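You operate a simulated robot arm through the tools that you are given. There is no shell and no other tool.

You run a simulated robot arm. Do the job below in one go: nothing can be reset, and whatever is moved stays where it is left.

## Task
Brush the thread of the nipple in the vise clean, then wind on two turns of tape.
Fine: clockwise seen from above; put the thread brush and the tape roller back; leave the nipple clamped. Set down upright: thread brush, tape roller.
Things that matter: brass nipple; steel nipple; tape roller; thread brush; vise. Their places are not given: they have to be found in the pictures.

Only the result counts: the job must be done as asked and must still hold three seconds after the hand-in. Knocking over, shifting, dropping, spilling or breaking anything else fails it.

## Robot
A 7-joint arm with a two-finger parallel gripper, fixed in place. Base frame: the origin is at the foot of the arm, x ahead of it, y to its left, z up; the work surface is at about z = 80. Lengths are in cm, angles in rad, forces in N, time in s.
With the tool pointing down near the work surface it reaches from about 24 to 68 cm from the base axis. Its first joint turns from -1.152 to 1.152 rad. Payload 2.4 kg.
Tool frame: the origin (TCP) lies between the finger pads and is the grasp point; the fingertips stand 3 cm ahead of it; z points along the fingers, y is the line along which they close. The gripper opens to 9.4 cm. The fingers are 2.8 cm wide and 1 cm thick; the gripper's body (5 by 9.6 cm) begins 5.5 cm behind the TCP.
Orientation is that of the tool frame in the base frame, as a unit quaternion [x, y, z, w]. With the fingers straight down and closing along the base's y, the tool's x points along the base's -x, its y along +y and its z along -z.

## Interface
- The arm moves only by the tool servo_tool. Its argument "rows" is a list of rows, each a list of 2 entries, a list of its own where there are three numbers: the shift along the tool's x, y, z in cm, then the turn, a rotation vector about the tool's x, y, z in rad. In form: [[[tx, ty, tz], [rx, ry, rz]], ...]. A call has 1 to 20 rows; each row shifts and turns the commanded pose from where the row before left it, along the tool's axes as they then stand. "gripper" is the gripper command, from -1 (fully open) to 1 (shut), values between in proportion, set as the call begins (left out, the last holds). A row lasts 0.2 s, in which the tool goes at most 5 cm and 0.15 rad; a call with a longer step from one row to the next is refused whole, and so is a gripper value outside its range. A pose out of reach is approached as far as the arm can. The call stops where the force on the tool passes 40 N (or 10 N more than at its start, if that is more) or the arm is blocked; 0.2 s more then pass. The fingers move at their own pace (about 15.3 cm/s each) and stop on an object; they squeeze with about 31 N. The grip force told is the motor's: it shows also when the fingers shut on nothing. Time passes only in rows, and 0.2 s behind the last, so rows that do not move let the fingers close. It gives the time, the measured TCP pose, the force on the tool (base axes), the opening and the grip force at its end, in the units of the frame above (readings bear some noise), with the torque about the TCP (base axes, N m) and any sound that the robot's microphone picked up.
- Cameras (640 x 400 px; columns grow to the right, rows downward): "scene" is fixed at [5.46, 49.2, 144.36]; the picture's right is [-0.54, -0.84, 0.00], its down [-0.49, 0.31, -0.81] and it looks along [0.69, -0.44, -0.58] (base axes); focal length 308 px, centre (320, 200). "wrist" rides on the gripper at [7.6, 1.4, -10.2] in the tool frame; the picture's right is [-0.18, 0.98, 0.00], its down [-0.75, -0.14, -0.64] and it looks along [-0.63, -0.12, 0.77] (tool axes); focal length 243 px, centre (320, 200).
- snapshot(camera): a new picture of that camera. It takes no simulated time.
- point_at(camera, pixels): for up to 12 pixels [column, row] of the newest picture of that camera ("zoom" is the newest enlarged one), the place [x, y, z] in the base frame of the surface seen there, good to about 0.2 cm. It takes no simulated time.
- inspect(camera, box): a new picture of the part [left, top, right, bottom] of that camera's present view, enlarged. It takes no simulated time.
- sign_off(): hands the job in; it is judged then, once.

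Open the gripper and draw the arm clear of the work before you hand the job in, unless the task says otherwise.

The tools are called after ">>>" by a JSON object that holds its "method" and its "body". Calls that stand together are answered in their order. servo_tool: Moves the arm, as the interface text tells. Its arguments: {"type":"object","properties":{"rows":{"type":"array","items":{"type":"array"}},"gripper":{"type":"number"}},"required":["rows"]} The other tools are called the same way: snapshot (camera) takes a picture; point_at (camera, pixels) gives the place of the surface under pixels of a picture; inspect (camera, box) takes an enlarged picture of a part of a camera's view; sign_off () hands the job in.

At the start:

```text
t: 0.0
position: [38.37, 15.56, 126.14]
ee_rot: [0.0, 1.0, 0.0, 0.0]
ft_force: [0.2, -0.8, 0.1]
wrist_torque: [0.0, 0.01, 0.0]
gripper_width: 9.39
finger_force: 0.2
```

scene: 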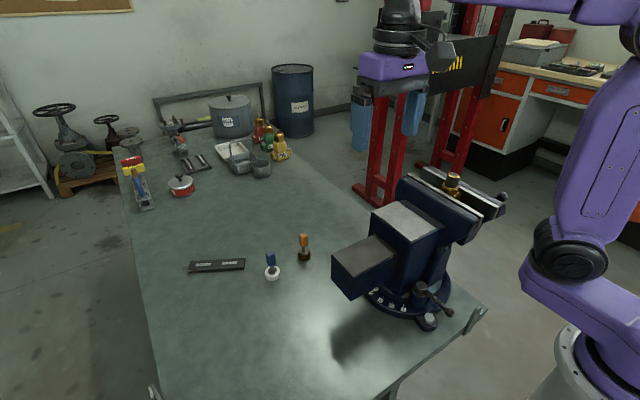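
wrist: 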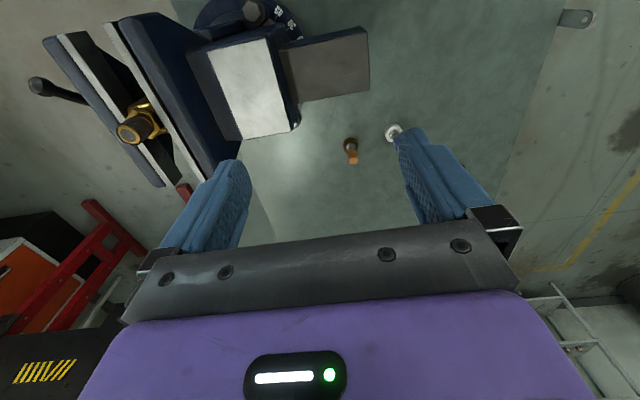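

The scene picture shows the vise with a brass-coloured nipple at about (452,185), a small tool with a blue handle at (271,265) and one with an orange handle at (304,247). I enlarge these areas to identify them.

>>> {"method": "inspect", "body": {"camera": "scene", "box": [230, 220, 340, 290]}}

>>> {"method": "inspect", "body": {"camera": "scene", "box": [380, 150, 520, 240]}}

>>> {"method": "inspect", "body": {"camera": "wrist", "box": [30, 20, 250, 190]}}

>>> {"method": "inspect", "body": {"camera": "wrist", "box": [320, 100, 430, 180]}}

```text
5.71 times, centred on (285, 255) of scene
```

zoom: 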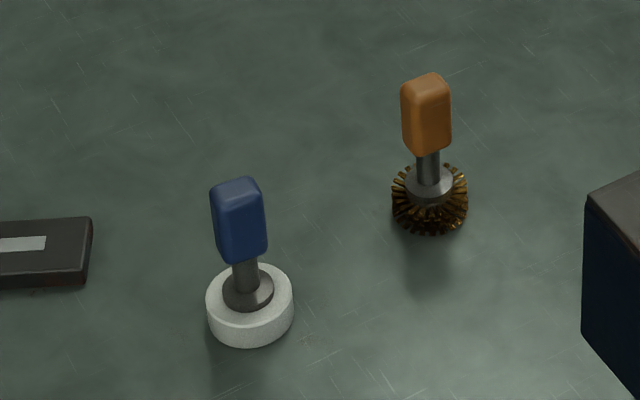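

```text
4.44 times, centred on (450, 195) of scene
```

zoom: 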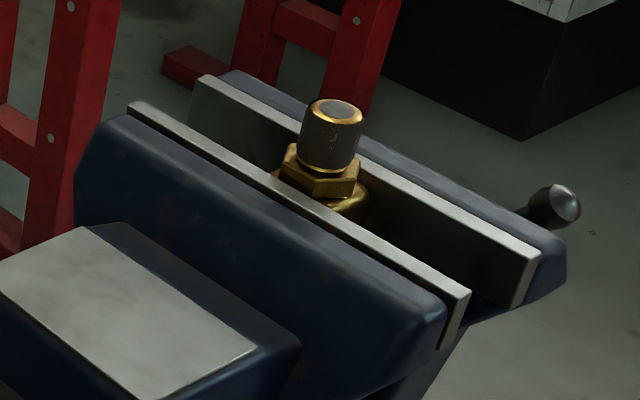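

```text
2.35 times, centred on (140, 105) of wrist
```

zoom: 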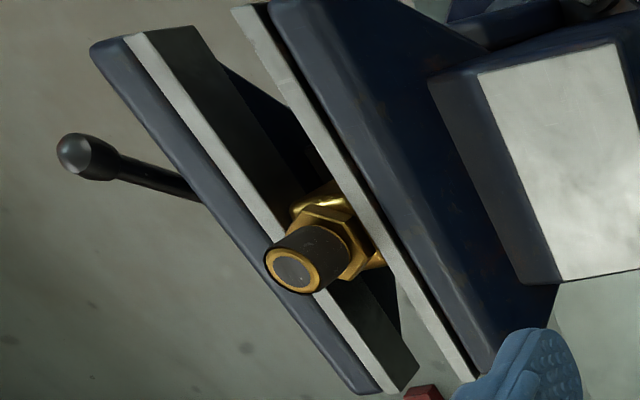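

```text
5.00 times, centred on (375, 140) of wrist
```

zoom: 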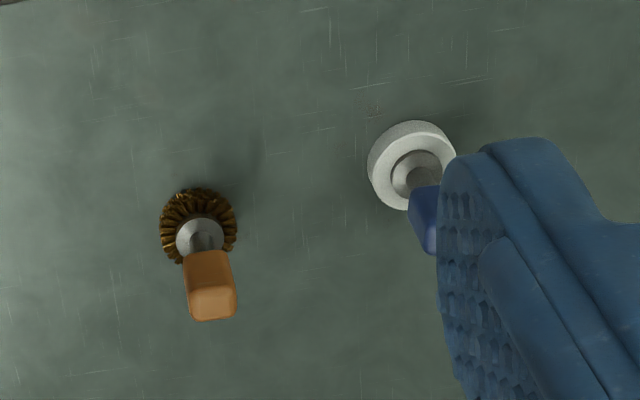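

The brush (orange handle, brass bristles) and the tape roller (blue handle, white roll) stand on the bench; the brass nipple is clamped in the vise with a dirty dark thread. I measure points on all of them.

>>> {"method": "inspect", "body": {"camera": "scene", "box": [230, 220, 340, 290]}}

>>> {"method": "point_at", "body": {"camera": "zoom", "pixels": [[238, 185], [250, 232], [225, 225], [247, 290], [250, 335], [285, 310], [427, 80], [440, 125], [412, 120], [428, 185], [428, 230], [430, 165]]}}

>>> {"method": "inspect", "body": {"camera": "scene", "box": [420, 160, 490, 205]}}

```text
5.71 times, centred on (285, 255) of scene
```

zoom: 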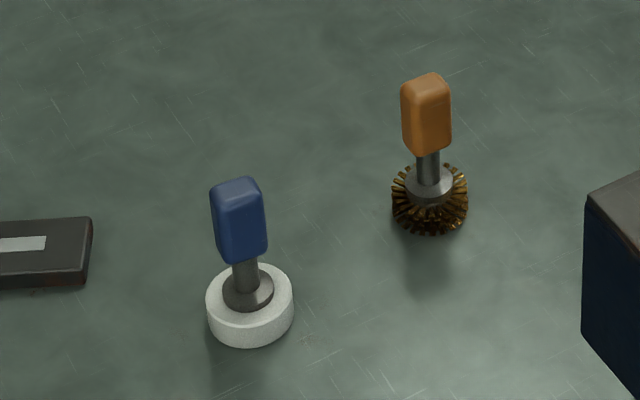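

```text
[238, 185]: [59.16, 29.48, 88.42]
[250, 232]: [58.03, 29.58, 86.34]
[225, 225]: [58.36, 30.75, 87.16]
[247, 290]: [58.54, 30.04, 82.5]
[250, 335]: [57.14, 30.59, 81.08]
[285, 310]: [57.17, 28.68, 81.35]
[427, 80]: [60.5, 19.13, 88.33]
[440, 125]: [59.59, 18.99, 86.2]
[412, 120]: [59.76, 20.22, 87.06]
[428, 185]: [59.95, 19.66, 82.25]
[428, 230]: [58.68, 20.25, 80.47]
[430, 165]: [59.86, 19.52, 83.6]
```

```text
8.89 times, centred on (455, 182) of scene
```

zoom: 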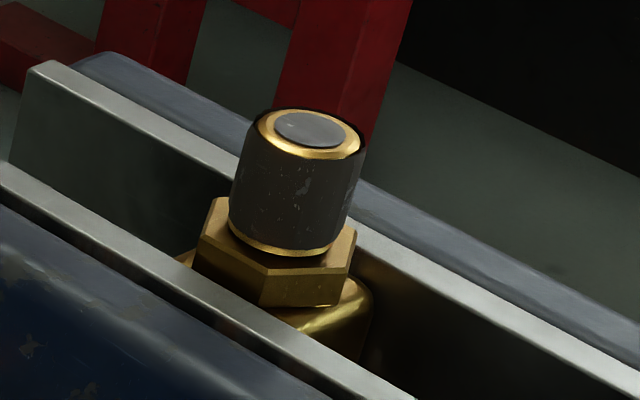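

>>> {"method": "point_at", "body": {"camera": "zoom", "pixels": [[310, 130], [268, 118], [357, 145], [300, 170], [295, 245], [240, 165], [355, 175], [285, 262], [310, 150], [220, 215], [350, 250], [300, 290]]}}

>>> {"method": "inspect", "body": {"camera": "scene", "box": [320, 150, 520, 340]}}

>>> {"method": "inspect", "body": {"camera": "scene", "box": [110, 80, 310, 220]}}

```text
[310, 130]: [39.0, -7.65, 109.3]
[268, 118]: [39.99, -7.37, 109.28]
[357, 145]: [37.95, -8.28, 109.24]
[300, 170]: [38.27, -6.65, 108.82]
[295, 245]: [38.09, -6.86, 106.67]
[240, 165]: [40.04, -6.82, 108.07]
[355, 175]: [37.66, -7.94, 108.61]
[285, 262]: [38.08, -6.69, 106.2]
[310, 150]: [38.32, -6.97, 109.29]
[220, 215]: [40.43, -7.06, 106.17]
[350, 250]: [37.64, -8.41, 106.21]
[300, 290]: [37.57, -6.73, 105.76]
```

```text
2.11 times, centred on (420, 245) of scene
```

zoom: 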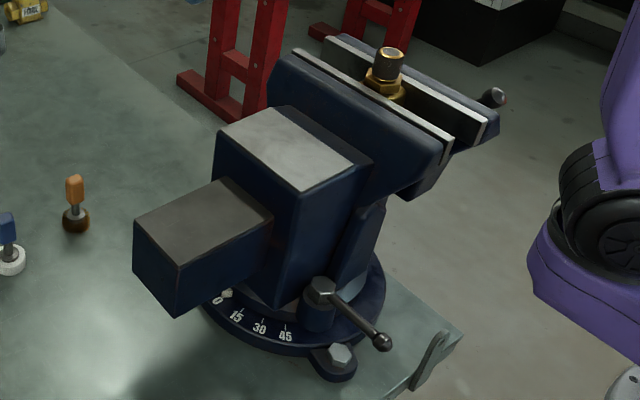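

```text
2.86 times, centred on (210, 150) of scene
```

zoom: 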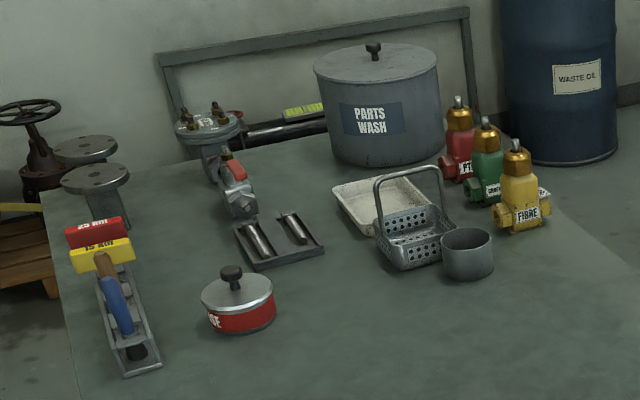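

The nipple axis is near (38.9, -7.6), with its top at z 109.3 and the hex top at about 106.2. Next I measure the vise corners and jaw tops in the scene picture, and the small objects farther back on the bench.

>>> {"method": "snapshot", "body": {"camera": "scene"}}

>>> {"method": "point_at", "body": {"camera": "scene", "pixels": [[332, 255], [370, 236], [352, 298], [405, 180], [465, 242], [385, 215], [420, 185], [480, 240], [415, 168], [495, 215], [505, 200], [430, 290]]}}

>>> {"method": "inspect", "body": {"camera": "scene", "box": [170, 140, 230, 180]}}

```text
taken
```

scene: 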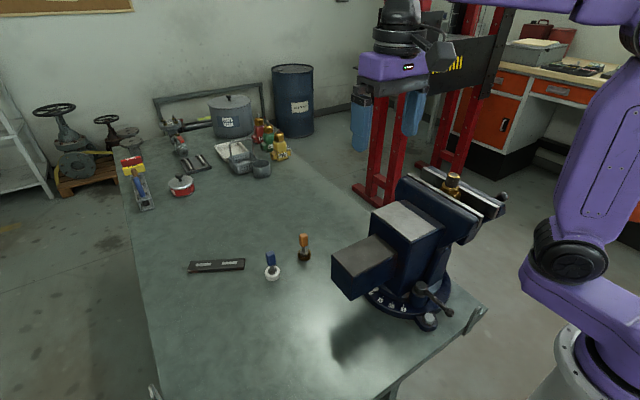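

```text
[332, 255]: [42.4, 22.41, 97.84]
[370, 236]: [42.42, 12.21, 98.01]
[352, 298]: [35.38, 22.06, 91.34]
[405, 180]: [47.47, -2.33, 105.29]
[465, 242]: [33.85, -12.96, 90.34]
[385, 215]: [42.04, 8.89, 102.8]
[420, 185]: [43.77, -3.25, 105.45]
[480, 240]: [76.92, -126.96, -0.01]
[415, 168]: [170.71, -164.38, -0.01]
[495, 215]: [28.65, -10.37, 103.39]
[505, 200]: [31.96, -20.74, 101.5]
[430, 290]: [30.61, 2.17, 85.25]
```

```text
10.00 times, centred on (200, 160) of scene
```

zoom: 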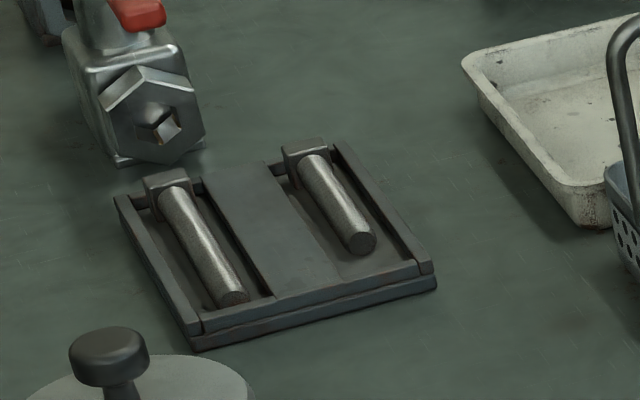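

The jaw tops are at about z 105.4, and the vise back reaches y≈22 at x≈35–42, so the brush at (60, 19.6) is clear of it. I move above the brush for a closer look with the wrist camera.

>>> {"method": "servo_tool", "body": {"rows": [[[-2.7, 0.5, 3.2], [0, 0, 0]], [[-2.7, 0.5, 3.2], [0, 0, 0]], [[-2.7, 0.5, 3.2], [0, 0, 0]], [[-2.7, 0.5, 3.2], [0, 0, 0]], [[-2.7, 0.5, 3.2], [0, 0, 0]], [[-2.7, 0.5, 3.2], [0, 0, 0]], [[-2.7, 0.5, 3.2], [0, 0, 0]], [[-2.2, 0.5, 3.2], [0, 0, 0]], [[0, 0, 0], [0, 0, 0]]], "gripper": -1}}

>>> {"method": "snapshot", "body": {"camera": "wrist"}}

>>> {"method": "snapshot", "body": {"camera": "scene"}}

```text
t: 2.0
position: [59.21, 19.77, 100.65]
ee_rot: [-0.001, 1.0, 0.0, -0.001]
ft_force: [-0.4, 0.2, 0.2]
wrist_torque: [-0.02, 0.0, -0.03]
gripper_width: 9.39
finger_force: 0.1
```

```text
taken
```

wrist: 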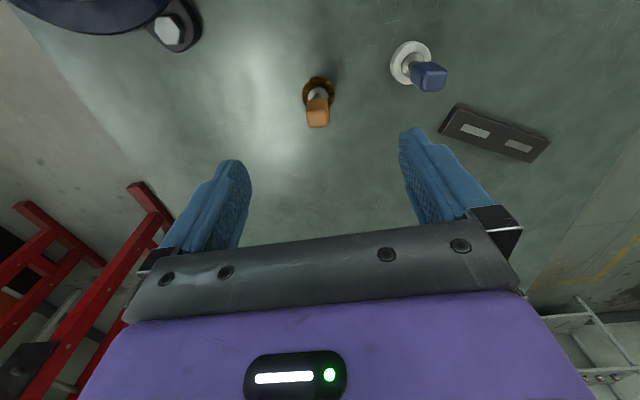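

```text
taken
```

scene: 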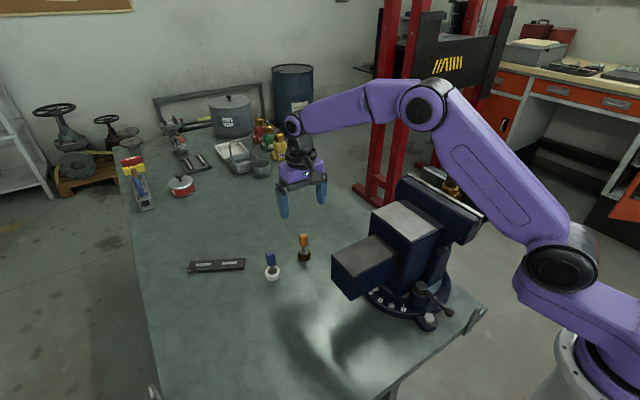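

The brush shows at about (318,105) and the roller at (420,70) in the wrist picture. I enlarge both to measure handle geometry.

>>> {"method": "inspect", "body": {"camera": "wrist", "box": [280, 60, 360, 140]}}

>>> {"method": "point_at", "body": {"camera": "wrist", "pixels": [[309, 101], [327, 101], [308, 125], [329, 124], [318, 112], [318, 122], [318, 95], [304, 90], [334, 90], [318, 79]]}}

>>> {"method": "inspect", "body": {"camera": "wrist", "box": [380, 30, 460, 110]}}

>>> {"method": "point_at", "body": {"camera": "wrist", "pixels": [[424, 65], [444, 66], [424, 88], [444, 88], [433, 76], [411, 70], [392, 65], [410, 42], [400, 83], [430, 50]]}}

```text
5.00 times, centred on (320, 100) of wrist
```

zoom: 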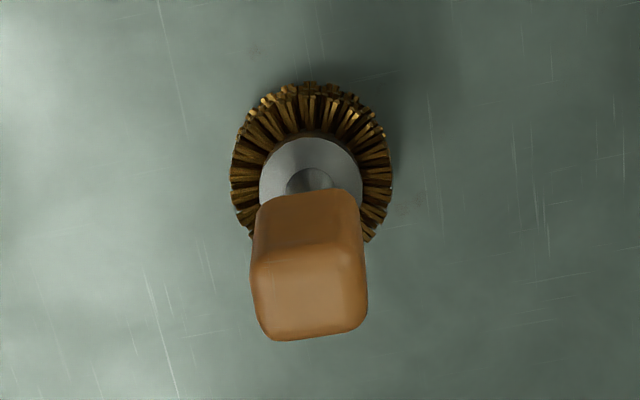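

```text
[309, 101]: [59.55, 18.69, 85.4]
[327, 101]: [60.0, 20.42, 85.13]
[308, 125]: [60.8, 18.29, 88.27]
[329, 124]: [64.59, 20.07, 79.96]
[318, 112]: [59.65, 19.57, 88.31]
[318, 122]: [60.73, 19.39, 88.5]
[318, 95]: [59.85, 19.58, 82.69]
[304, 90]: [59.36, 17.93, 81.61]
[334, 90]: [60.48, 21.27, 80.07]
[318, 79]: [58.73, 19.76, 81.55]
```

```text
5.00 times, centred on (420, 70) of wrist
```

zoom: 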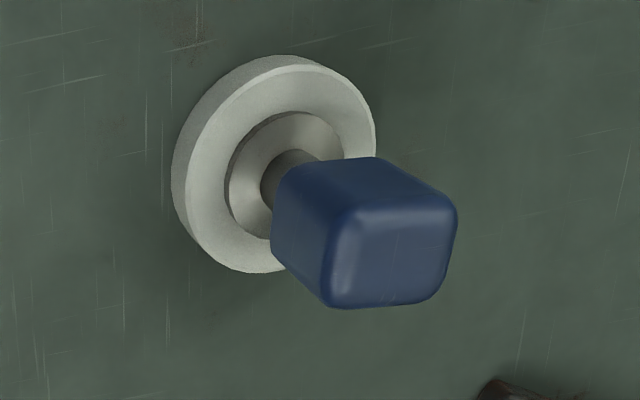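

```text
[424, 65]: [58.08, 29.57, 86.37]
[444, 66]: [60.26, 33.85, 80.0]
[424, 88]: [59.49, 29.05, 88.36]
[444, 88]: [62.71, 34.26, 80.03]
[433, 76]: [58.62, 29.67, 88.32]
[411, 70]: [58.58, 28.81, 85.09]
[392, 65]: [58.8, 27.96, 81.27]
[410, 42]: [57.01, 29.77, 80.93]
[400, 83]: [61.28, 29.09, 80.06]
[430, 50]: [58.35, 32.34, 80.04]
```

I measure the roller handle's top face in this enlarged picture, corners at about (340,210), (455,200), (440,295), (330,305).

>>> {"method": "point_at", "body": {"camera": "zoom", "pixels": [[345, 215], [450, 205], [435, 290], [335, 300], [390, 250], [395, 210], [385, 300], [338, 260], [448, 250], [300, 230], [370, 180], [285, 130]]}}

>>> {"method": "inspect", "body": {"camera": "wrist", "box": [280, 60, 360, 140]}}

>>> {"method": "point_at", "body": {"camera": "zoom", "pixels": [[260, 265], [350, 250], [362, 320], [268, 335], [310, 290], [305, 250], [315, 332], [252, 290], [364, 285], [300, 220], [310, 180], [275, 165]]}}

```text
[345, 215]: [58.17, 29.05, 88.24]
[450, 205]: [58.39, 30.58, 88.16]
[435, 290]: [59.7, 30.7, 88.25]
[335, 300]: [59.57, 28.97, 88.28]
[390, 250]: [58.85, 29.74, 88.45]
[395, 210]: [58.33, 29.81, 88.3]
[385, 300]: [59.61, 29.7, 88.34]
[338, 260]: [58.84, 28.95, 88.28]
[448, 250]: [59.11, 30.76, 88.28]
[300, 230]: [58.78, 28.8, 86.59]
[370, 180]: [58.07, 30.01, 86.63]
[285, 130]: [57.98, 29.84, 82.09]
```

```text
5.00 times, centred on (320, 100) of wrist
```

zoom: 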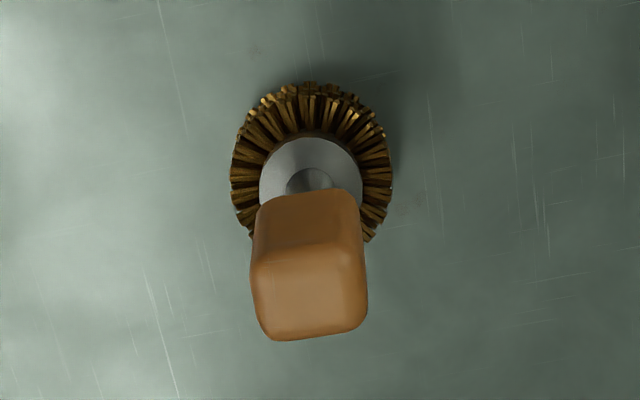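

```text
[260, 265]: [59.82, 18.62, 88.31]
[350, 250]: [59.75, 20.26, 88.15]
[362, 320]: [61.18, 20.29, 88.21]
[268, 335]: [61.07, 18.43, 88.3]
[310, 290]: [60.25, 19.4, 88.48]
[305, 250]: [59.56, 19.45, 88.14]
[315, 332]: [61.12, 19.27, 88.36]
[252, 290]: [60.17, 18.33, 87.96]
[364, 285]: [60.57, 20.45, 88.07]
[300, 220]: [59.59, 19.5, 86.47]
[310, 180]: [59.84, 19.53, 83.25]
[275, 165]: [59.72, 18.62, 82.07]
```

The brush handle centre is at about (60.3, 19.4) with its top at 88.4, and the roller handle centre is at (58.9, 29.8). I hold still for a moment to see how the measured pose settles.

>>> {"method": "servo_tool", "body": {"rows": [[[-0.6, 0, 0], [0, 0, 0]], [[0, 0, 0], [0, 0, 0]], [[0, 0, 0], [0, 0, 0]]]}}

>>> {"method": "servo_tool", "body": {"rows": [[[0, 0, 0], [0, 0, 0]]]}}

```text
t: 2.8
position: [59.87, 19.76, 100.56]
ee_rot: [0.0, 1.0, 0.0, 0.0]
ft_force: [-0.9, 0.4, 1.1]
wrist_torque: [0.0, -0.03, -0.02]
gripper_width: 9.41
finger_force: 0.1
```

```text
t: 3.2
position: [59.96, 19.67, 100.62]
ee_rot: [0.0, 1.0, 0.001, 0.0]
ft_force: [0.0, 0.1, -0.7]
wrist_torque: [0.03, -0.01, 0.04]
gripper_width: 9.39
finger_force: 0.1
```

Readings are steady to about 0.1 cm. I descend with the open gripper over the brush handle to TCP z about 87.3.

>>> {"method": "servo_tool", "body": {"rows": [[[-0.4, -0.25, 2.5], [0, 0, 0]], [[0, 0, 2.5], [0, 0, 0]], [[0, 0, 2.5], [0, 0, 0]], [[0, 0, 2.5], [0, 0, 0]], [[0, 0, 1.8], [0, 0, 0]], [[0, 0, 1.0], [0, 0, 0]], [[0, 0, 0.4], [0, 0, 0]], [[0, 0, 0], [0, 0, 0]]], "gripper": -1}}

>>> {"method": "snapshot", "body": {"camera": "wrist"}}

>>> {"method": "inspect", "body": {"camera": "scene", "box": [240, 190, 350, 290]}}

```text
t: 5.0
position: [60.62, 19.25, 87.37]
ee_rot: [0.0, 1.0, 0.0, 0.0]
ft_force: [0.5, -0.3, 0.0]
wrist_torque: [0.0, -0.01, 0.0]
gripper_width: 9.38
finger_force: 0.1
```

```text
taken
```

wrist: 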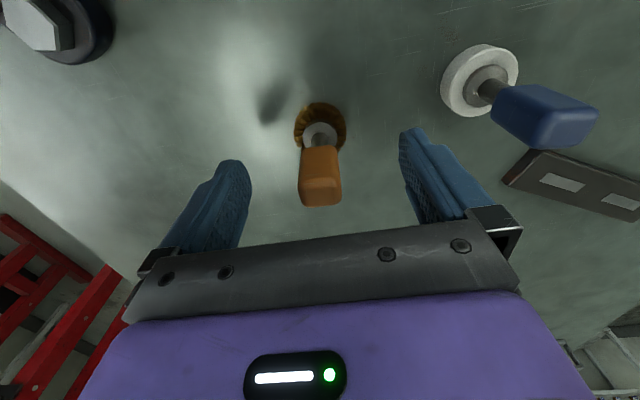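

```text
4.00 times, centred on (295, 240) of scene
```

zoom: 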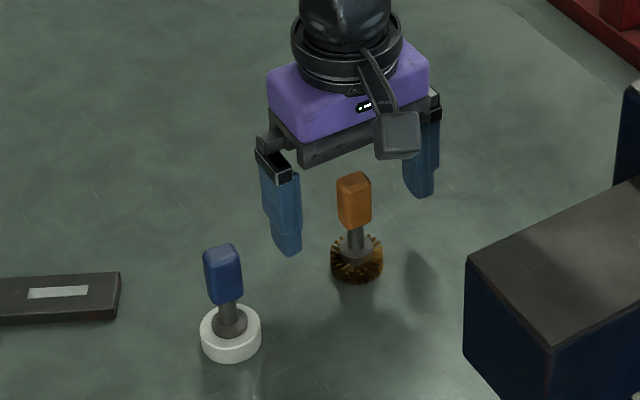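

The handle appears at about (320,185) between the fingers. I measure its top and its bottom edge once more at this closer range.

>>> {"method": "inspect", "body": {"camera": "wrist", "box": [270, 90, 370, 220]}}

>>> {"method": "point_at", "body": {"camera": "wrist", "pixels": [[303, 182], [338, 180], [320, 200], [306, 203], [337, 202], [320, 178], [320, 152], [320, 146], [320, 130], [320, 112], [298, 125], [344, 125]]}}

```text
3.08 times, centred on (320, 155) of wrist
```

zoom: 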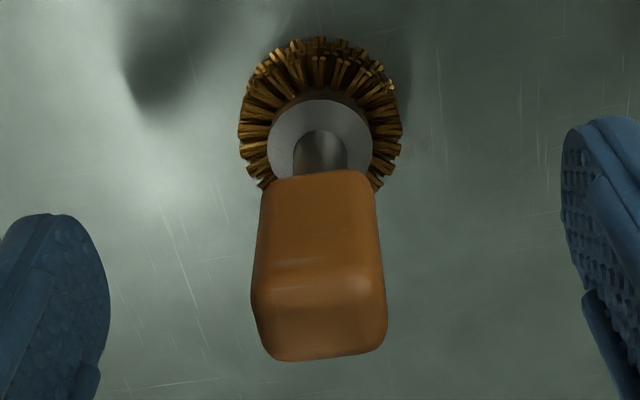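

```text
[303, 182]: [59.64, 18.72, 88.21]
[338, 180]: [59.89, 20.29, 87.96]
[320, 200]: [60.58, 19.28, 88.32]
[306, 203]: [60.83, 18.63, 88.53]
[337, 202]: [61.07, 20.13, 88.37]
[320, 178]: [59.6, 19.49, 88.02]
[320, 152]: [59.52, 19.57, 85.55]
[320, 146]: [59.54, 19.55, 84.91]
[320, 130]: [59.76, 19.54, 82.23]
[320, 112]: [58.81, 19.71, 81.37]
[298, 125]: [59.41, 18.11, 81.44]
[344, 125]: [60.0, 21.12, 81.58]
```

The handle is centred near (60.35, 19.45) with the front face at x 59.5, so the fingers straddle it well. I close the gripper.

>>> {"method": "servo_tool", "body": {"rows": [[[0, 0, 0], [0, 0, 0]], [[0, 0, 0], [0, 0, 0]], [[0, 0, 0], [0, 0, 0]], [[0, 0, 0], [0, 0, 0]]], "gripper": 1}}

>>> {"method": "snapshot", "body": {"camera": "wrist"}}

>>> {"method": "inspect", "body": {"camera": "scene", "box": [240, 190, 350, 290]}}

```text
t: 6.0
position: [60.49, 19.32, 87.51]
ee_rot: [0.0, 1.0, 0.0, 0.0]
ft_force: [0.3, 1.1, 0.6]
wrist_torque: [-0.02, 0.0, 0.01]
gripper_width: 2.52
finger_force: 31.4
```

```text
taken
```

wrist: 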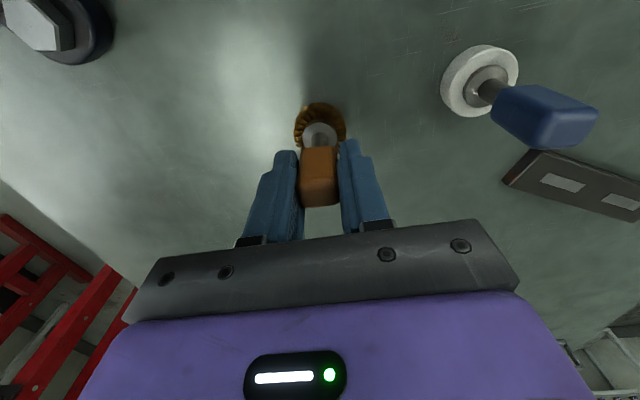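

```text
4.00 times, centred on (295, 240) of scene
```

zoom: 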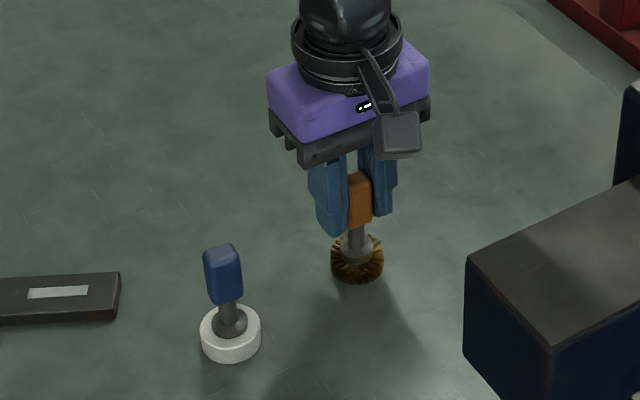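

The grip holds at 31 N with an opening of 2.5 cm. I lift the brush straight up, starting slowly.

>>> {"method": "servo_tool", "body": {"rows": [[[0, 0, -0.5], [0, 0, 0]], [[0, 0, -1.5], [0, 0, 0]], [[0, 0, -3], [0, 0, 0]], [[0, 0, -3.5], [0, 0, 0]], [[0, 0, -3.5], [0, 0, 0]], [[0, 0, -3.5], [0, 0, 0]], [[0, 0, -3.5], [0, 0, 0]], [[0, 0, -3.5], [0, 0, 0]], [[0, 0, -3.5], [0, 0, 0]], [[0, 0, -3.5], [0, 0, 0]], [[0, 0, -3], [0, 0, 0]], [[0, 0, -1.5], [0, 0, 0]], [[0, 0, 0], [0, 0, 0]]]}}

>>> {"method": "snapshot", "body": {"camera": "wrist"}}

>>> {"method": "snapshot", "body": {"camera": "scene"}}

```text
t: 8.8
position: [59.19, 18.93, 120.22]
ee_rot: [0.0, 1.0, 0.0, -0.001]
ft_force: [-0.5, 0.4, -1.3]
wrist_torque: [0.03, -0.01, 0.03]
gripper_width: 2.5
finger_force: 31.1
out of reach, approached as far as the arm can: row 11, 12
```

```text
taken
```

wrist: 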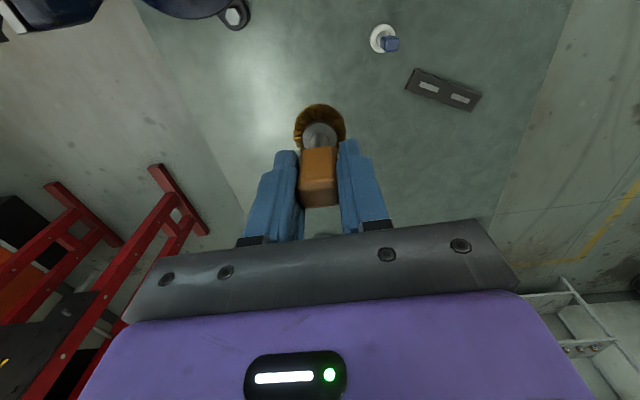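

```text
taken
```

scene: 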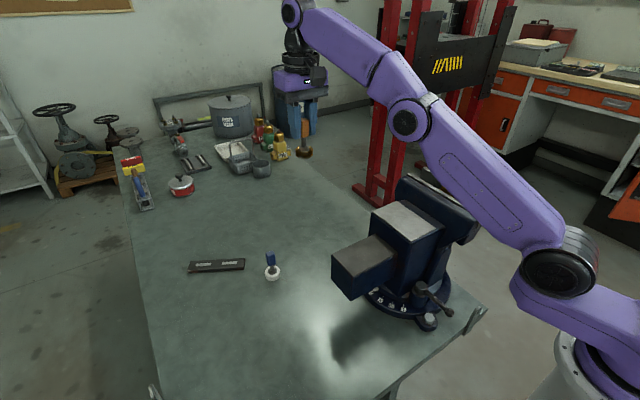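

The brush hangs in the gripper and the arm is at its reach limit there, so I come back in toward the vise at this height, stopping about 5 cm to the +y side of the nipple.

>>> {"method": "servo_tool", "body": {"rows": [[[2, -2, 0], [0, 0, 0]], [[2.5, -2.5, 0], [0, 0, 0]], [[2.5, -2.5, 0], [0, 0, 0]], [[2.5, -2.5, 0], [0, 0, 0]], [[2.5, -2.5, 0], [0, 0, 0]], [[2.5, -2.5, 0], [0, 0, 0]], [[2.5, -2.5, 0], [0, 0, 0]], [[2.5, -2.5, 0], [0, 0, 0]], [[2, -1.8, 0], [0, 0, 0]], [[0, 0, 0], [0, 0, 0]], [[0, 0, 0], [0, 0, 0]]]}}

>>> {"method": "snapshot", "body": {"camera": "wrist"}}

>>> {"method": "snapshot", "body": {"camera": "scene"}}

```text
t: 11.2
position: [37.88, -2.23, 120.01]
ee_rot: [0.0, 1.0, 0.001, 0.0]
ft_force: [-0.1, 0.0, 0.1]
wrist_torque: [0.01, -0.02, 0.01]
gripper_width: 2.33
finger_force: 30.5
```

```text
taken
```

wrist: 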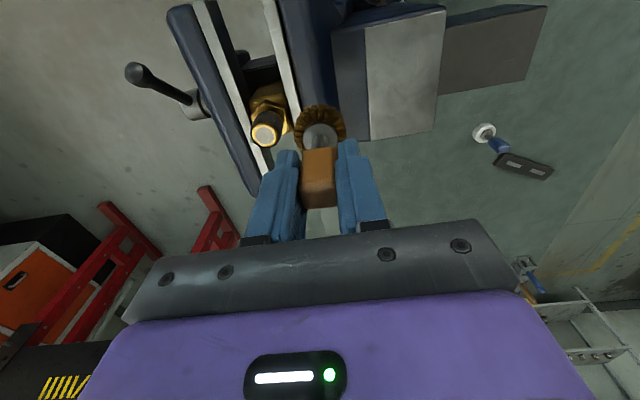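

```text
taken
```

scene: 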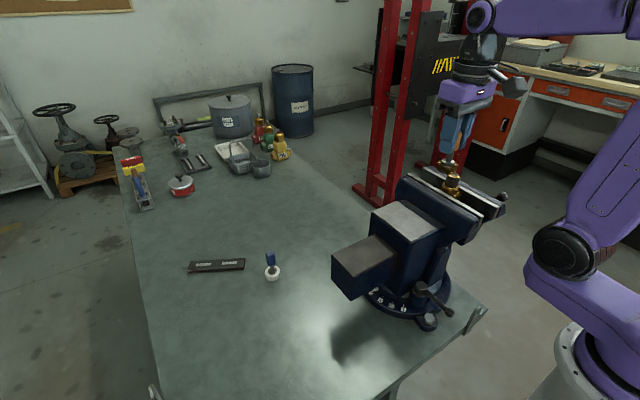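

The commanded pose was clipped at the reach limit, so I now count from the measured (37.9, -2.2, 120.0). I enlarge the wrist view at the nipple (265,125) and brush (320,125) to refine the relative position.

>>> {"method": "inspect", "body": {"camera": "wrist", "box": [230, 70, 350, 150]}}

>>> {"method": "point_at", "body": {"camera": "wrist", "pixels": [[265, 132], [255, 132], [274, 132], [265, 124], [265, 142], [318, 107], [300, 118], [338, 120], [270, 100], [285, 105], [260, 65], [290, 60]]}}

>>> {"method": "inspect", "body": {"camera": "scene", "box": [410, 130, 500, 220]}}

```text
5.00 times, centred on (290, 110) of wrist
```

zoom: 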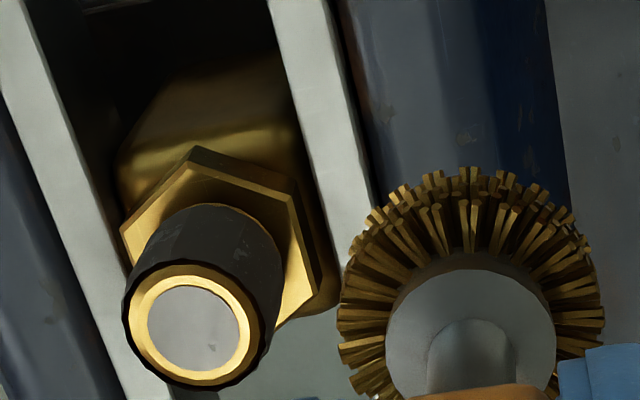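

```text
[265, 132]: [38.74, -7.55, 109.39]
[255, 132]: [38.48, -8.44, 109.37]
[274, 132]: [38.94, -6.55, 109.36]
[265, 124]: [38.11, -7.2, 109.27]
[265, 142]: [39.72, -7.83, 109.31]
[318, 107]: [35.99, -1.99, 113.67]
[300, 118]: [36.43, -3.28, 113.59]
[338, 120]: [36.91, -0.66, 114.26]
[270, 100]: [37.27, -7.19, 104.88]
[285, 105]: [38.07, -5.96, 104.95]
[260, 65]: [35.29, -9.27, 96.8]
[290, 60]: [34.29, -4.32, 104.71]
```

```text
4.44 times, centred on (455, 175) of scene
```

zoom: 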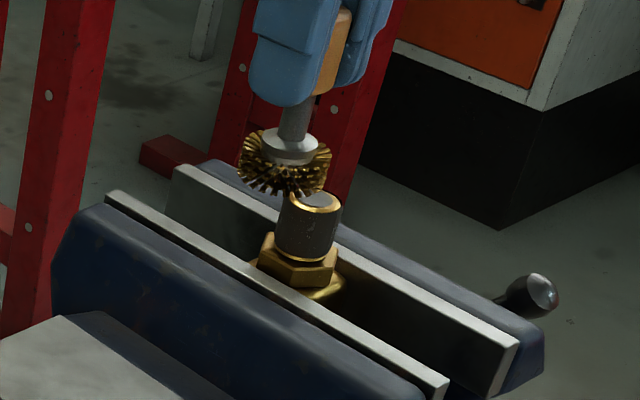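

The nipple axis is at about (38.95, -7.57) with radius ~1.4, and the brush ring radius is ~1.9. I shift +1.3 in x and lower the brush to thread height (TCP z about 114.4) while still 5 cm off on the +y side.

>>> {"method": "servo_tool", "body": {"rows": [[[-1.3, 0, 0], [0, 0, 0]], [[0, 0, 1.5], [0, 0, 0]], [[0, 0, 1.5], [0, 0, 0]], [[0, 0, 1.5], [0, 0, 0]], [[0, 0, 1.0], [0, 0, 0]], [[0, 0, 0], [0, 0, 0]], [[0, 0, 0], [0, 0, 0]]]}}

>>> {"method": "snapshot", "body": {"camera": "wrist"}}

>>> {"method": "inspect", "body": {"camera": "scene", "box": [410, 130, 500, 220]}}

```text
t: 12.8
position: [39.01, -2.34, 114.51]
ee_rot: [0.001, 1.0, 0.001, 0.0]
ft_force: [-0.4, 0.2, -0.8]
wrist_torque: [0.01, 0.03, 0.01]
gripper_width: 2.28
finger_force: 31.6
```

```text
taken
```

wrist: 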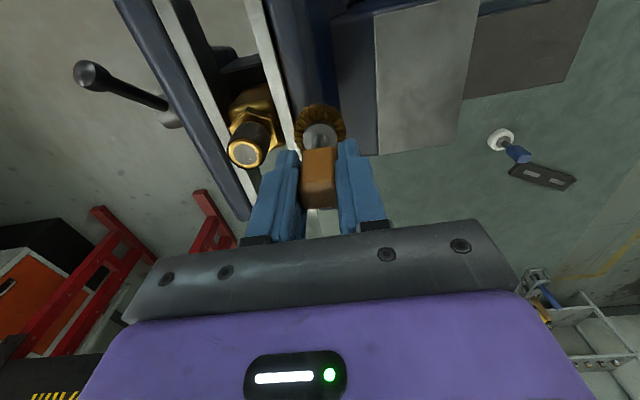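

```text
4.44 times, centred on (455, 175) of scene
```

zoom: 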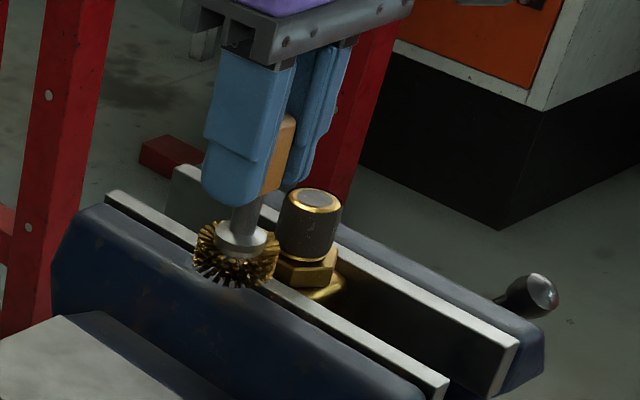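

The brush stands beside the thread at the right height. I check the heights of the ring and the nipple points once more before touching.

>>> {"method": "point_at", "body": {"camera": "zoom", "pixels": [[240, 262], [238, 280], [200, 250], [275, 250], [240, 248], [312, 198], [310, 225], [308, 250], [305, 258], [285, 225], [338, 225], [305, 268]]}}

>>> {"method": "inspect", "body": {"camera": "wrist", "box": [215, 80, 355, 170]}}

>>> {"method": "point_at", "body": {"camera": "zoom", "pixels": [[140, 325], [80, 325], [205, 325], [140, 280], [140, 370], [480, 110], [380, 220], [590, 220], [480, 130]]}}

```text
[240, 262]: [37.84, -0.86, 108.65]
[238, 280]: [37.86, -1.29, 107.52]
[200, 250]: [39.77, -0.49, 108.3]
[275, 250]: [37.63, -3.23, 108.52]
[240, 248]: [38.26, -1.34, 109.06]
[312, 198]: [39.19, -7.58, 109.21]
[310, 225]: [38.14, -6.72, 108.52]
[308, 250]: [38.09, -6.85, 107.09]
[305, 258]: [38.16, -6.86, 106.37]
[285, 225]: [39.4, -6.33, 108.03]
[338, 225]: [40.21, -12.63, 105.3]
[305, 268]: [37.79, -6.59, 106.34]
```

```text
4.44 times, centred on (285, 125) of wrist
```

zoom: 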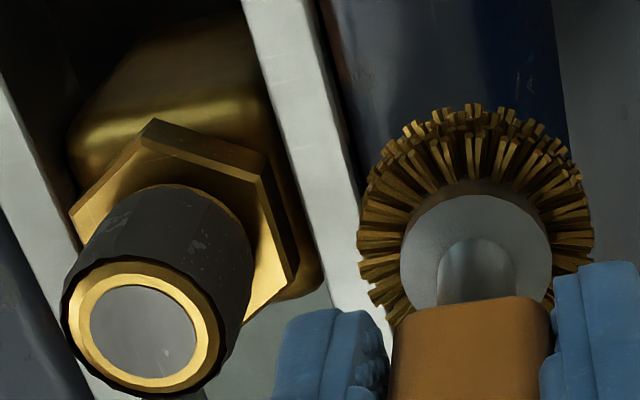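

```text
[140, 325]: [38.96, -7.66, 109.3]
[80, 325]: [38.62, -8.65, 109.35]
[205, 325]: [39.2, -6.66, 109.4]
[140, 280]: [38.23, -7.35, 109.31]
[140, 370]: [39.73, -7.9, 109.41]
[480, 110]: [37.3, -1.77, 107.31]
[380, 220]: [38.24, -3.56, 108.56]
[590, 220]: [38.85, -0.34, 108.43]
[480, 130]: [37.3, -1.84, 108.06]
```

Nipple axis measured again at (38.96, -7.66); the brush axis is close to the TCP. I ease the brush in along -y and watch the force.

>>> {"method": "servo_tool", "body": {"rows": [[[0, -0.6, 0], [0, 0, 0]], [[0, -0.6, 0], [0, 0, 0]], [[0, -0.4, 0], [0, 0, 0]], [[0, 0, 0], [0, 0, 0]]]}}

>>> {"method": "inspect", "body": {"camera": "wrist", "box": [215, 80, 355, 170]}}

```text
t: 13.8
position: [38.89, -3.85, 114.6]
ee_rot: [0.001, 1.0, 0.0, 0.0]
ft_force: [0.2, -0.5, -0.6]
wrist_torque: [-0.03, -0.03, 0.04]
gripper_width: 2.3
finger_force: 31.0
```

```text
4.44 times, centred on (285, 125) of wrist
```

zoom: 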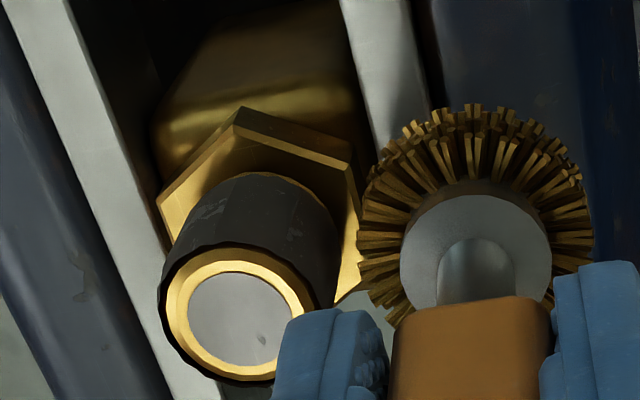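

No contact yet; the bristles are just short of the thread. I continue in small steps.

>>> {"method": "servo_tool", "body": {"rows": [[[0, -0.2, 0], [0, 0, 0]], [[0, -0.1, 0], [0, 0, 0]], [[0, 0, 0], [0, 0, 0]]]}}

>>> {"method": "servo_tool", "body": {"rows": [[[0, -0.1, 0], [0, 0, 0]], [[0, -0.1, 0], [0, 0, 0]], [[0, 0, 0], [0, 0, 0]]]}}

>>> {"method": "inspect", "body": {"camera": "wrist", "box": [215, 80, 355, 170]}}

```text
t: 14.6
position: [39.12, -4.18, 114.59]
ee_rot: [0.001, 1.0, 0.0, 0.0]
ft_force: [0.2, -0.2, -0.4]
wrist_torque: [0.0, -0.01, 0.02]
gripper_width: 2.31
finger_force: 31.0
```

```text
t: 15.4
position: [39.0, -4.38, 114.47]
ee_rot: [0.001, 1.0, 0.0, 0.0]
ft_force: [0.7, -0.8, -1.5]
wrist_torque: [0.0, 0.0, 0.0]
gripper_width: 2.3
finger_force: 30.9
```

```text
4.44 times, centred on (285, 125) of wrist
```

zoom: 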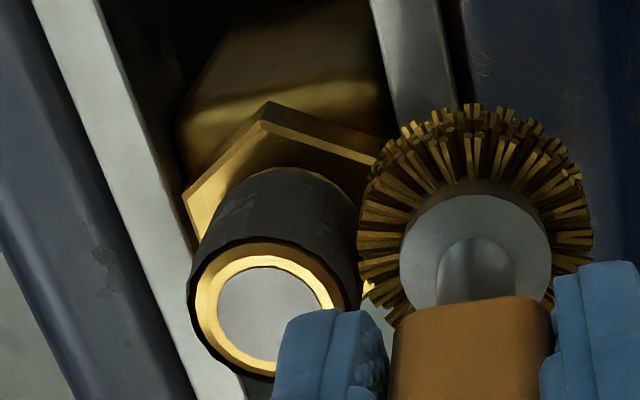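

The picture shows the bristles about touching the thread at zoom (358,240) with no clear force yet. I continue in 0.1 steps.

>>> {"method": "servo_tool", "body": {"rows": [[[0, -0.1, 0], [0, 0, 0]], [[0, 0, 0], [0, 0, 0]]]}}

>>> {"method": "servo_tool", "body": {"rows": [[[0, -0.1, 0], [0, 0, 0]], [[0, 0, 0], [0, 0, 0]]]}}

>>> {"method": "inspect", "body": {"camera": "wrist", "box": [215, 80, 355, 170]}}

```text
t: 16.0
position: [39.0, -4.44, 114.57]
ee_rot: [0.001, 1.0, 0.0, 0.0]
ft_force: [-0.7, -0.2, -0.6]
wrist_torque: [-0.02, 0.0, 0.01]
gripper_width: 2.31
finger_force: 31.1
```

```text
t: 16.6
position: [38.97, -4.52, 114.59]
ee_rot: [0.0, 1.0, 0.001, 0.0]
ft_force: [-1.1, 2.6, -0.4]
wrist_torque: [0.23, 0.1, -0.04]
gripper_width: 2.31
finger_force: 30.7
```

```text
4.44 times, centred on (285, 125) of wrist
```

zoom: 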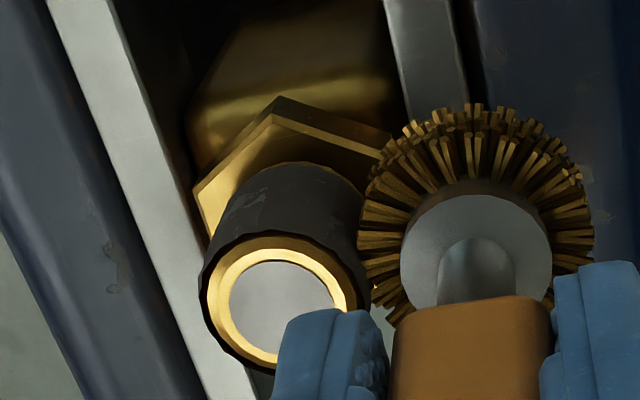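

Contact: 2.6 N in +y with 0.23 N m torque at TCP y ≈ -4.52, so the bristles touch at about 3.1 cm from the axis. I start the clockwise pass (from +y toward +x), first 45 degrees, and read the force.

>>> {"method": "servo_tool", "body": {"rows": [[[-0.477, -0.038, 0], [0, 0, 0]], [[-0.465, -0.112, 0], [0, 0, 0]], [[-0.442, -0.183, 0], [0, 0, 0]], [[-0.408, -0.25, 0], [0, 0, 0]], [[-0.364, -0.311, 0], [0, 0, 0]]]}}

>>> {"method": "inspect", "body": {"camera": "wrist", "box": [215, 80, 355, 170]}}

>>> {"method": "inspect", "body": {"camera": "scene", "box": [410, 130, 500, 220]}}

```text
t: 17.8
position: [41.07, -5.41, 114.61]
ee_rot: [0.0, 1.0, 0.001, 0.0]
ft_force: [2.7, 6.1, -1.6]
wrist_torque: [0.42, -0.22, -0.1]
gripper_width: 2.33
finger_force: 30.8
```

```text
4.44 times, centred on (285, 125) of wrist
```

zoom: 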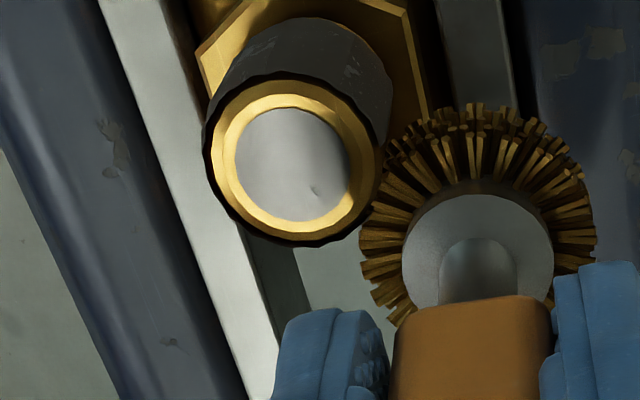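

```text
4.44 times, centred on (455, 175) of scene
```

zoom: 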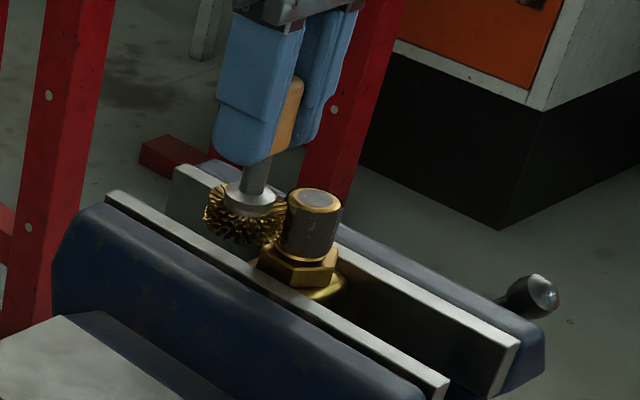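

Normal force is about 6 N with friction about 2.4 N, and the brush has not slipped in the grip. I continue to the +x side.

>>> {"method": "servo_tool", "body": {"rows": [[[-0.311, -0.364, 0], [0, 0, 0]], [[-0.25, -0.408, 0], [0, 0, 0]], [[-0.183, -0.442, 0], [0, 0, 0]], [[-0.112, -0.465, 0], [0, 0, 0]], [[-0.038, -0.477, 0], [0, 0, 0]]]}}

>>> {"method": "inspect", "body": {"camera": "wrist", "box": [215, 60, 375, 170]}}

```text
t: 19.0
position: [42.18, -7.72, 114.58]
ee_rot: [0.001, 1.0, -0.001, 0.003]
ft_force: [16.4, 6.5, 1.0]
wrist_torque: [0.4, -0.94, -0.12]
gripper_width: 2.33
finger_force: 31.0
```

```text
3.64 times, centred on (295, 115) of wrist
```

zoom: 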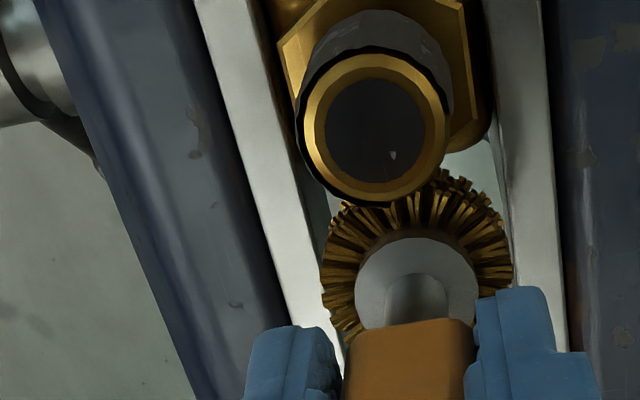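

The force rose to 16 N on the +x side, so my orbit centre is slightly off. I back off outward in 0.1 cm steps to find where contact begins here.

>>> {"method": "servo_tool", "body": {"rows": [[[-0.1, 0, 0], [0, 0, 0]], [[0, 0, 0], [0, 0, 0]]]}}

>>> {"method": "servo_tool", "body": {"rows": [[[-0.1, 0, 0], [0, 0, 0]], [[0, 0, 0], [0, 0, 0]]]}}

>>> {"method": "servo_tool", "body": {"rows": [[[-0.1, 0, 0], [0, 0, 0]], [[0, 0, 0], [0, 0, 0]]]}}

```text
t: 19.6
position: [42.02, -7.61, 114.51]
ee_rot: [0.0, 1.0, -0.001, 0.001]
ft_force: [12.1, 2.1, -0.1]
wrist_torque: [0.14, -0.63, -0.02]
gripper_width: 2.34
finger_force: 31.2
```

```text
t: 20.2
position: [42.06, -7.59, 114.46]
ee_rot: [0.0, 1.0, 0.0, -0.002]
ft_force: [1.3, -0.4, -0.7]
wrist_torque: [-0.03, -0.09, 0.02]
gripper_width: 2.32
finger_force: 30.8
```

```text
t: 20.8
position: [42.25, -7.55, 114.52]
ee_rot: [0.0, 1.0, -0.001, 0.001]
ft_force: [-0.6, -0.5, -1.3]
wrist_torque: [0.0, 0.0, 0.01]
gripper_width: 2.31
finger_force: 31.0
```

Contact on +x begins about 0.2 cm farther out than assumed; combining the touches gives the orbit centre about (39.02, -7.78) and contact distance about 3.23. I continue clockwise with radius 3.13 to the 45-degree point between +x and -y.

>>> {"method": "servo_tool", "body": {"rows": [[[0.2, -0.13, 0], [0, 0, 0]], [[0.039, -0.49, 0], [0, 0, 0]], [[0.115, -0.478, 0], [0, 0, 0]], [[0.188, -0.454, 0], [0, 0, 0]], [[0.257, -0.419, 0], [0, 0, 0]], [[0.319, -0.373, 0], [0, 0, 0]]]}}

>>> {"method": "inspect", "body": {"camera": "wrist", "box": [235, 60, 395, 170]}}

```text
t: 22.2
position: [41.11, -9.88, 114.51]
ee_rot: [0.001, 1.0, 0.0, 0.001]
ft_force: [1.1, 0.3, -1.5]
wrist_torque: [-0.05, -0.06, -0.02]
gripper_width: 2.28
finger_force: 30.8
```

```text
3.64 times, centred on (315, 115) of wrist
```

zoom: 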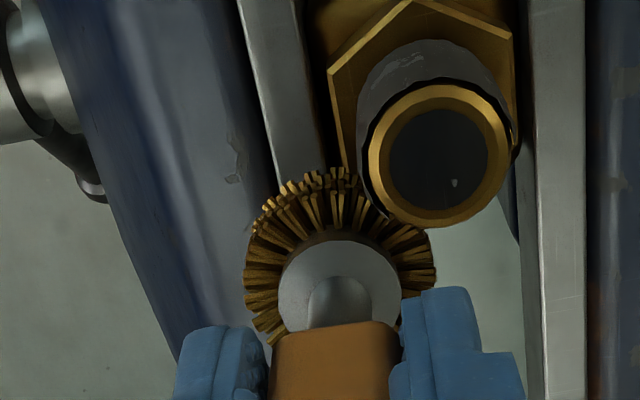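

Contact is only light here (about 1 N), so I refit the centre: about (39.12, -7.69) with contact distance 3.12. I press in slightly and continue to the -y side.

>>> {"method": "servo_tool", "body": {"rows": [[[-0.03, 0.16, 0], [0, 0, 0]], [[0.362, -0.309, 0], [0, 0, 0]], [[0.405, -0.248, 0], [0, 0, 0]], [[0.439, -0.182, 0], [0, 0, 0]], [[0.462, -0.111, 0], [0, 0, 0]], [[0.474, -0.037, 0], [0, 0, 0]]]}}

>>> {"method": "inspect", "body": {"camera": "wrist", "box": [255, 60, 415, 170]}}

```text
t: 23.6
position: [39.01, -10.92, 114.56]
ee_rot: [0.001, 1.0, -0.001, 0.0]
ft_force: [4.8, -15.5, -1.0]
wrist_torque: [-0.87, -0.35, -0.1]
gripper_width: 2.26
finger_force: 31.1
```

```text
3.64 times, centred on (335, 115) of wrist
```

zoom: 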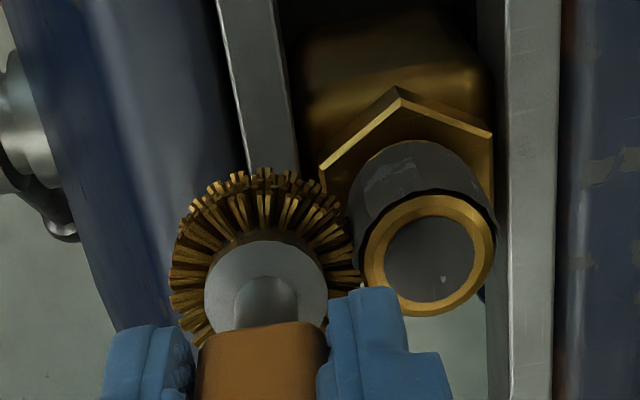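

The -y contact (15 N) fixes the centre at about (39.06, -7.75) with contact distance 3.20. I back off to radius 3.1 and continue clockwise toward the -x side, stopping at 45 degrees.

>>> {"method": "servo_tool", "body": {"rows": [[[0.06, -0.13, 0], [0, 0, 0]], [[0.485, 0.038, 0], [0, 0, 0]], [[0.473, 0.114, 0], [0, 0, 0]], [[0.449, 0.186, 0], [0, 0, 0]], [[0.415, 0.254, 0], [0, 0, 0]], [[0.37, 0.316, 0], [0, 0, 0]]]}}

>>> {"method": "inspect", "body": {"camera": "wrist", "box": [255, 60, 415, 170]}}

```text
t: 25.0
position: [36.77, -9.86, 114.56]
ee_rot: [0.0, 1.0, -0.001, -0.002]
ft_force: [-7.0, -12.5, -1.7]
wrist_torque: [-0.8, 0.44, -0.07]
gripper_width: 2.26
finger_force: 31.4
```

```text
3.64 times, centred on (335, 115) of wrist
```

zoom: 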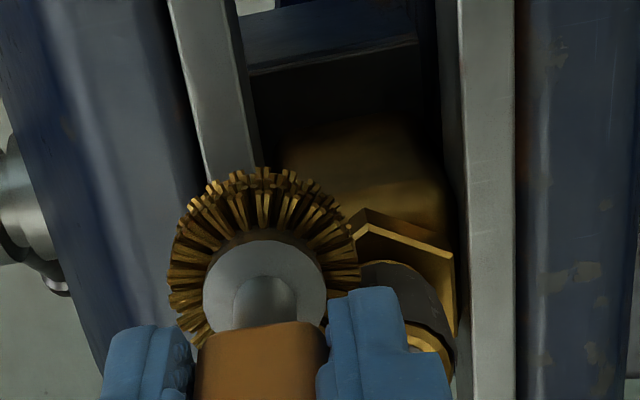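

Normal force is about 14 N at this angle; the refit gives centre about (38.98, -7.76) and contact distance 3.22. I relax to radius 3.12 and go on to the -x side.

>>> {"method": "servo_tool", "body": {"rows": [[[0.094, -0.024, 0], [0, 0, 0]], [[0.318, 0.372, 0], [0, 0, 0]], [[0.256, 0.417, 0], [0, 0, 0]], [[0.187, 0.452, 0], [0, 0, 0]], [[0.114, 0.476, 0], [0, 0, 0]], [[0.038, 0.488, 0], [0, 0, 0]]]}}

>>> {"method": "inspect", "body": {"camera": "scene", "box": [410, 130, 500, 220]}}

```text
t: 26.4
position: [35.73, -7.74, 114.65]
ee_rot: [0.0, 1.0, 0.001, -0.001]
ft_force: [-10.8, -4.8, -1.1]
wrist_torque: [-0.33, 0.87, -0.1]
gripper_width: 2.24
finger_force: 31.2
```

```text
4.44 times, centred on (455, 175) of scene
```

zoom: 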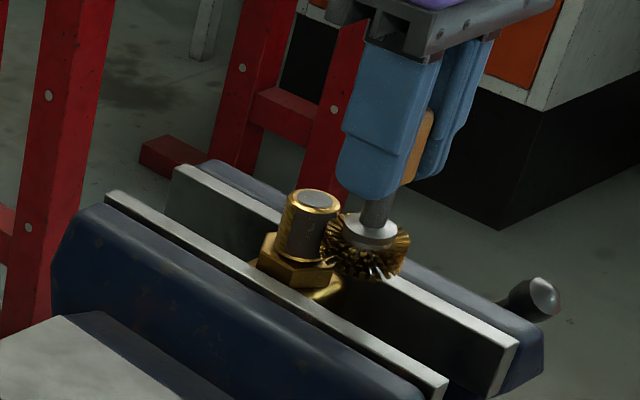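

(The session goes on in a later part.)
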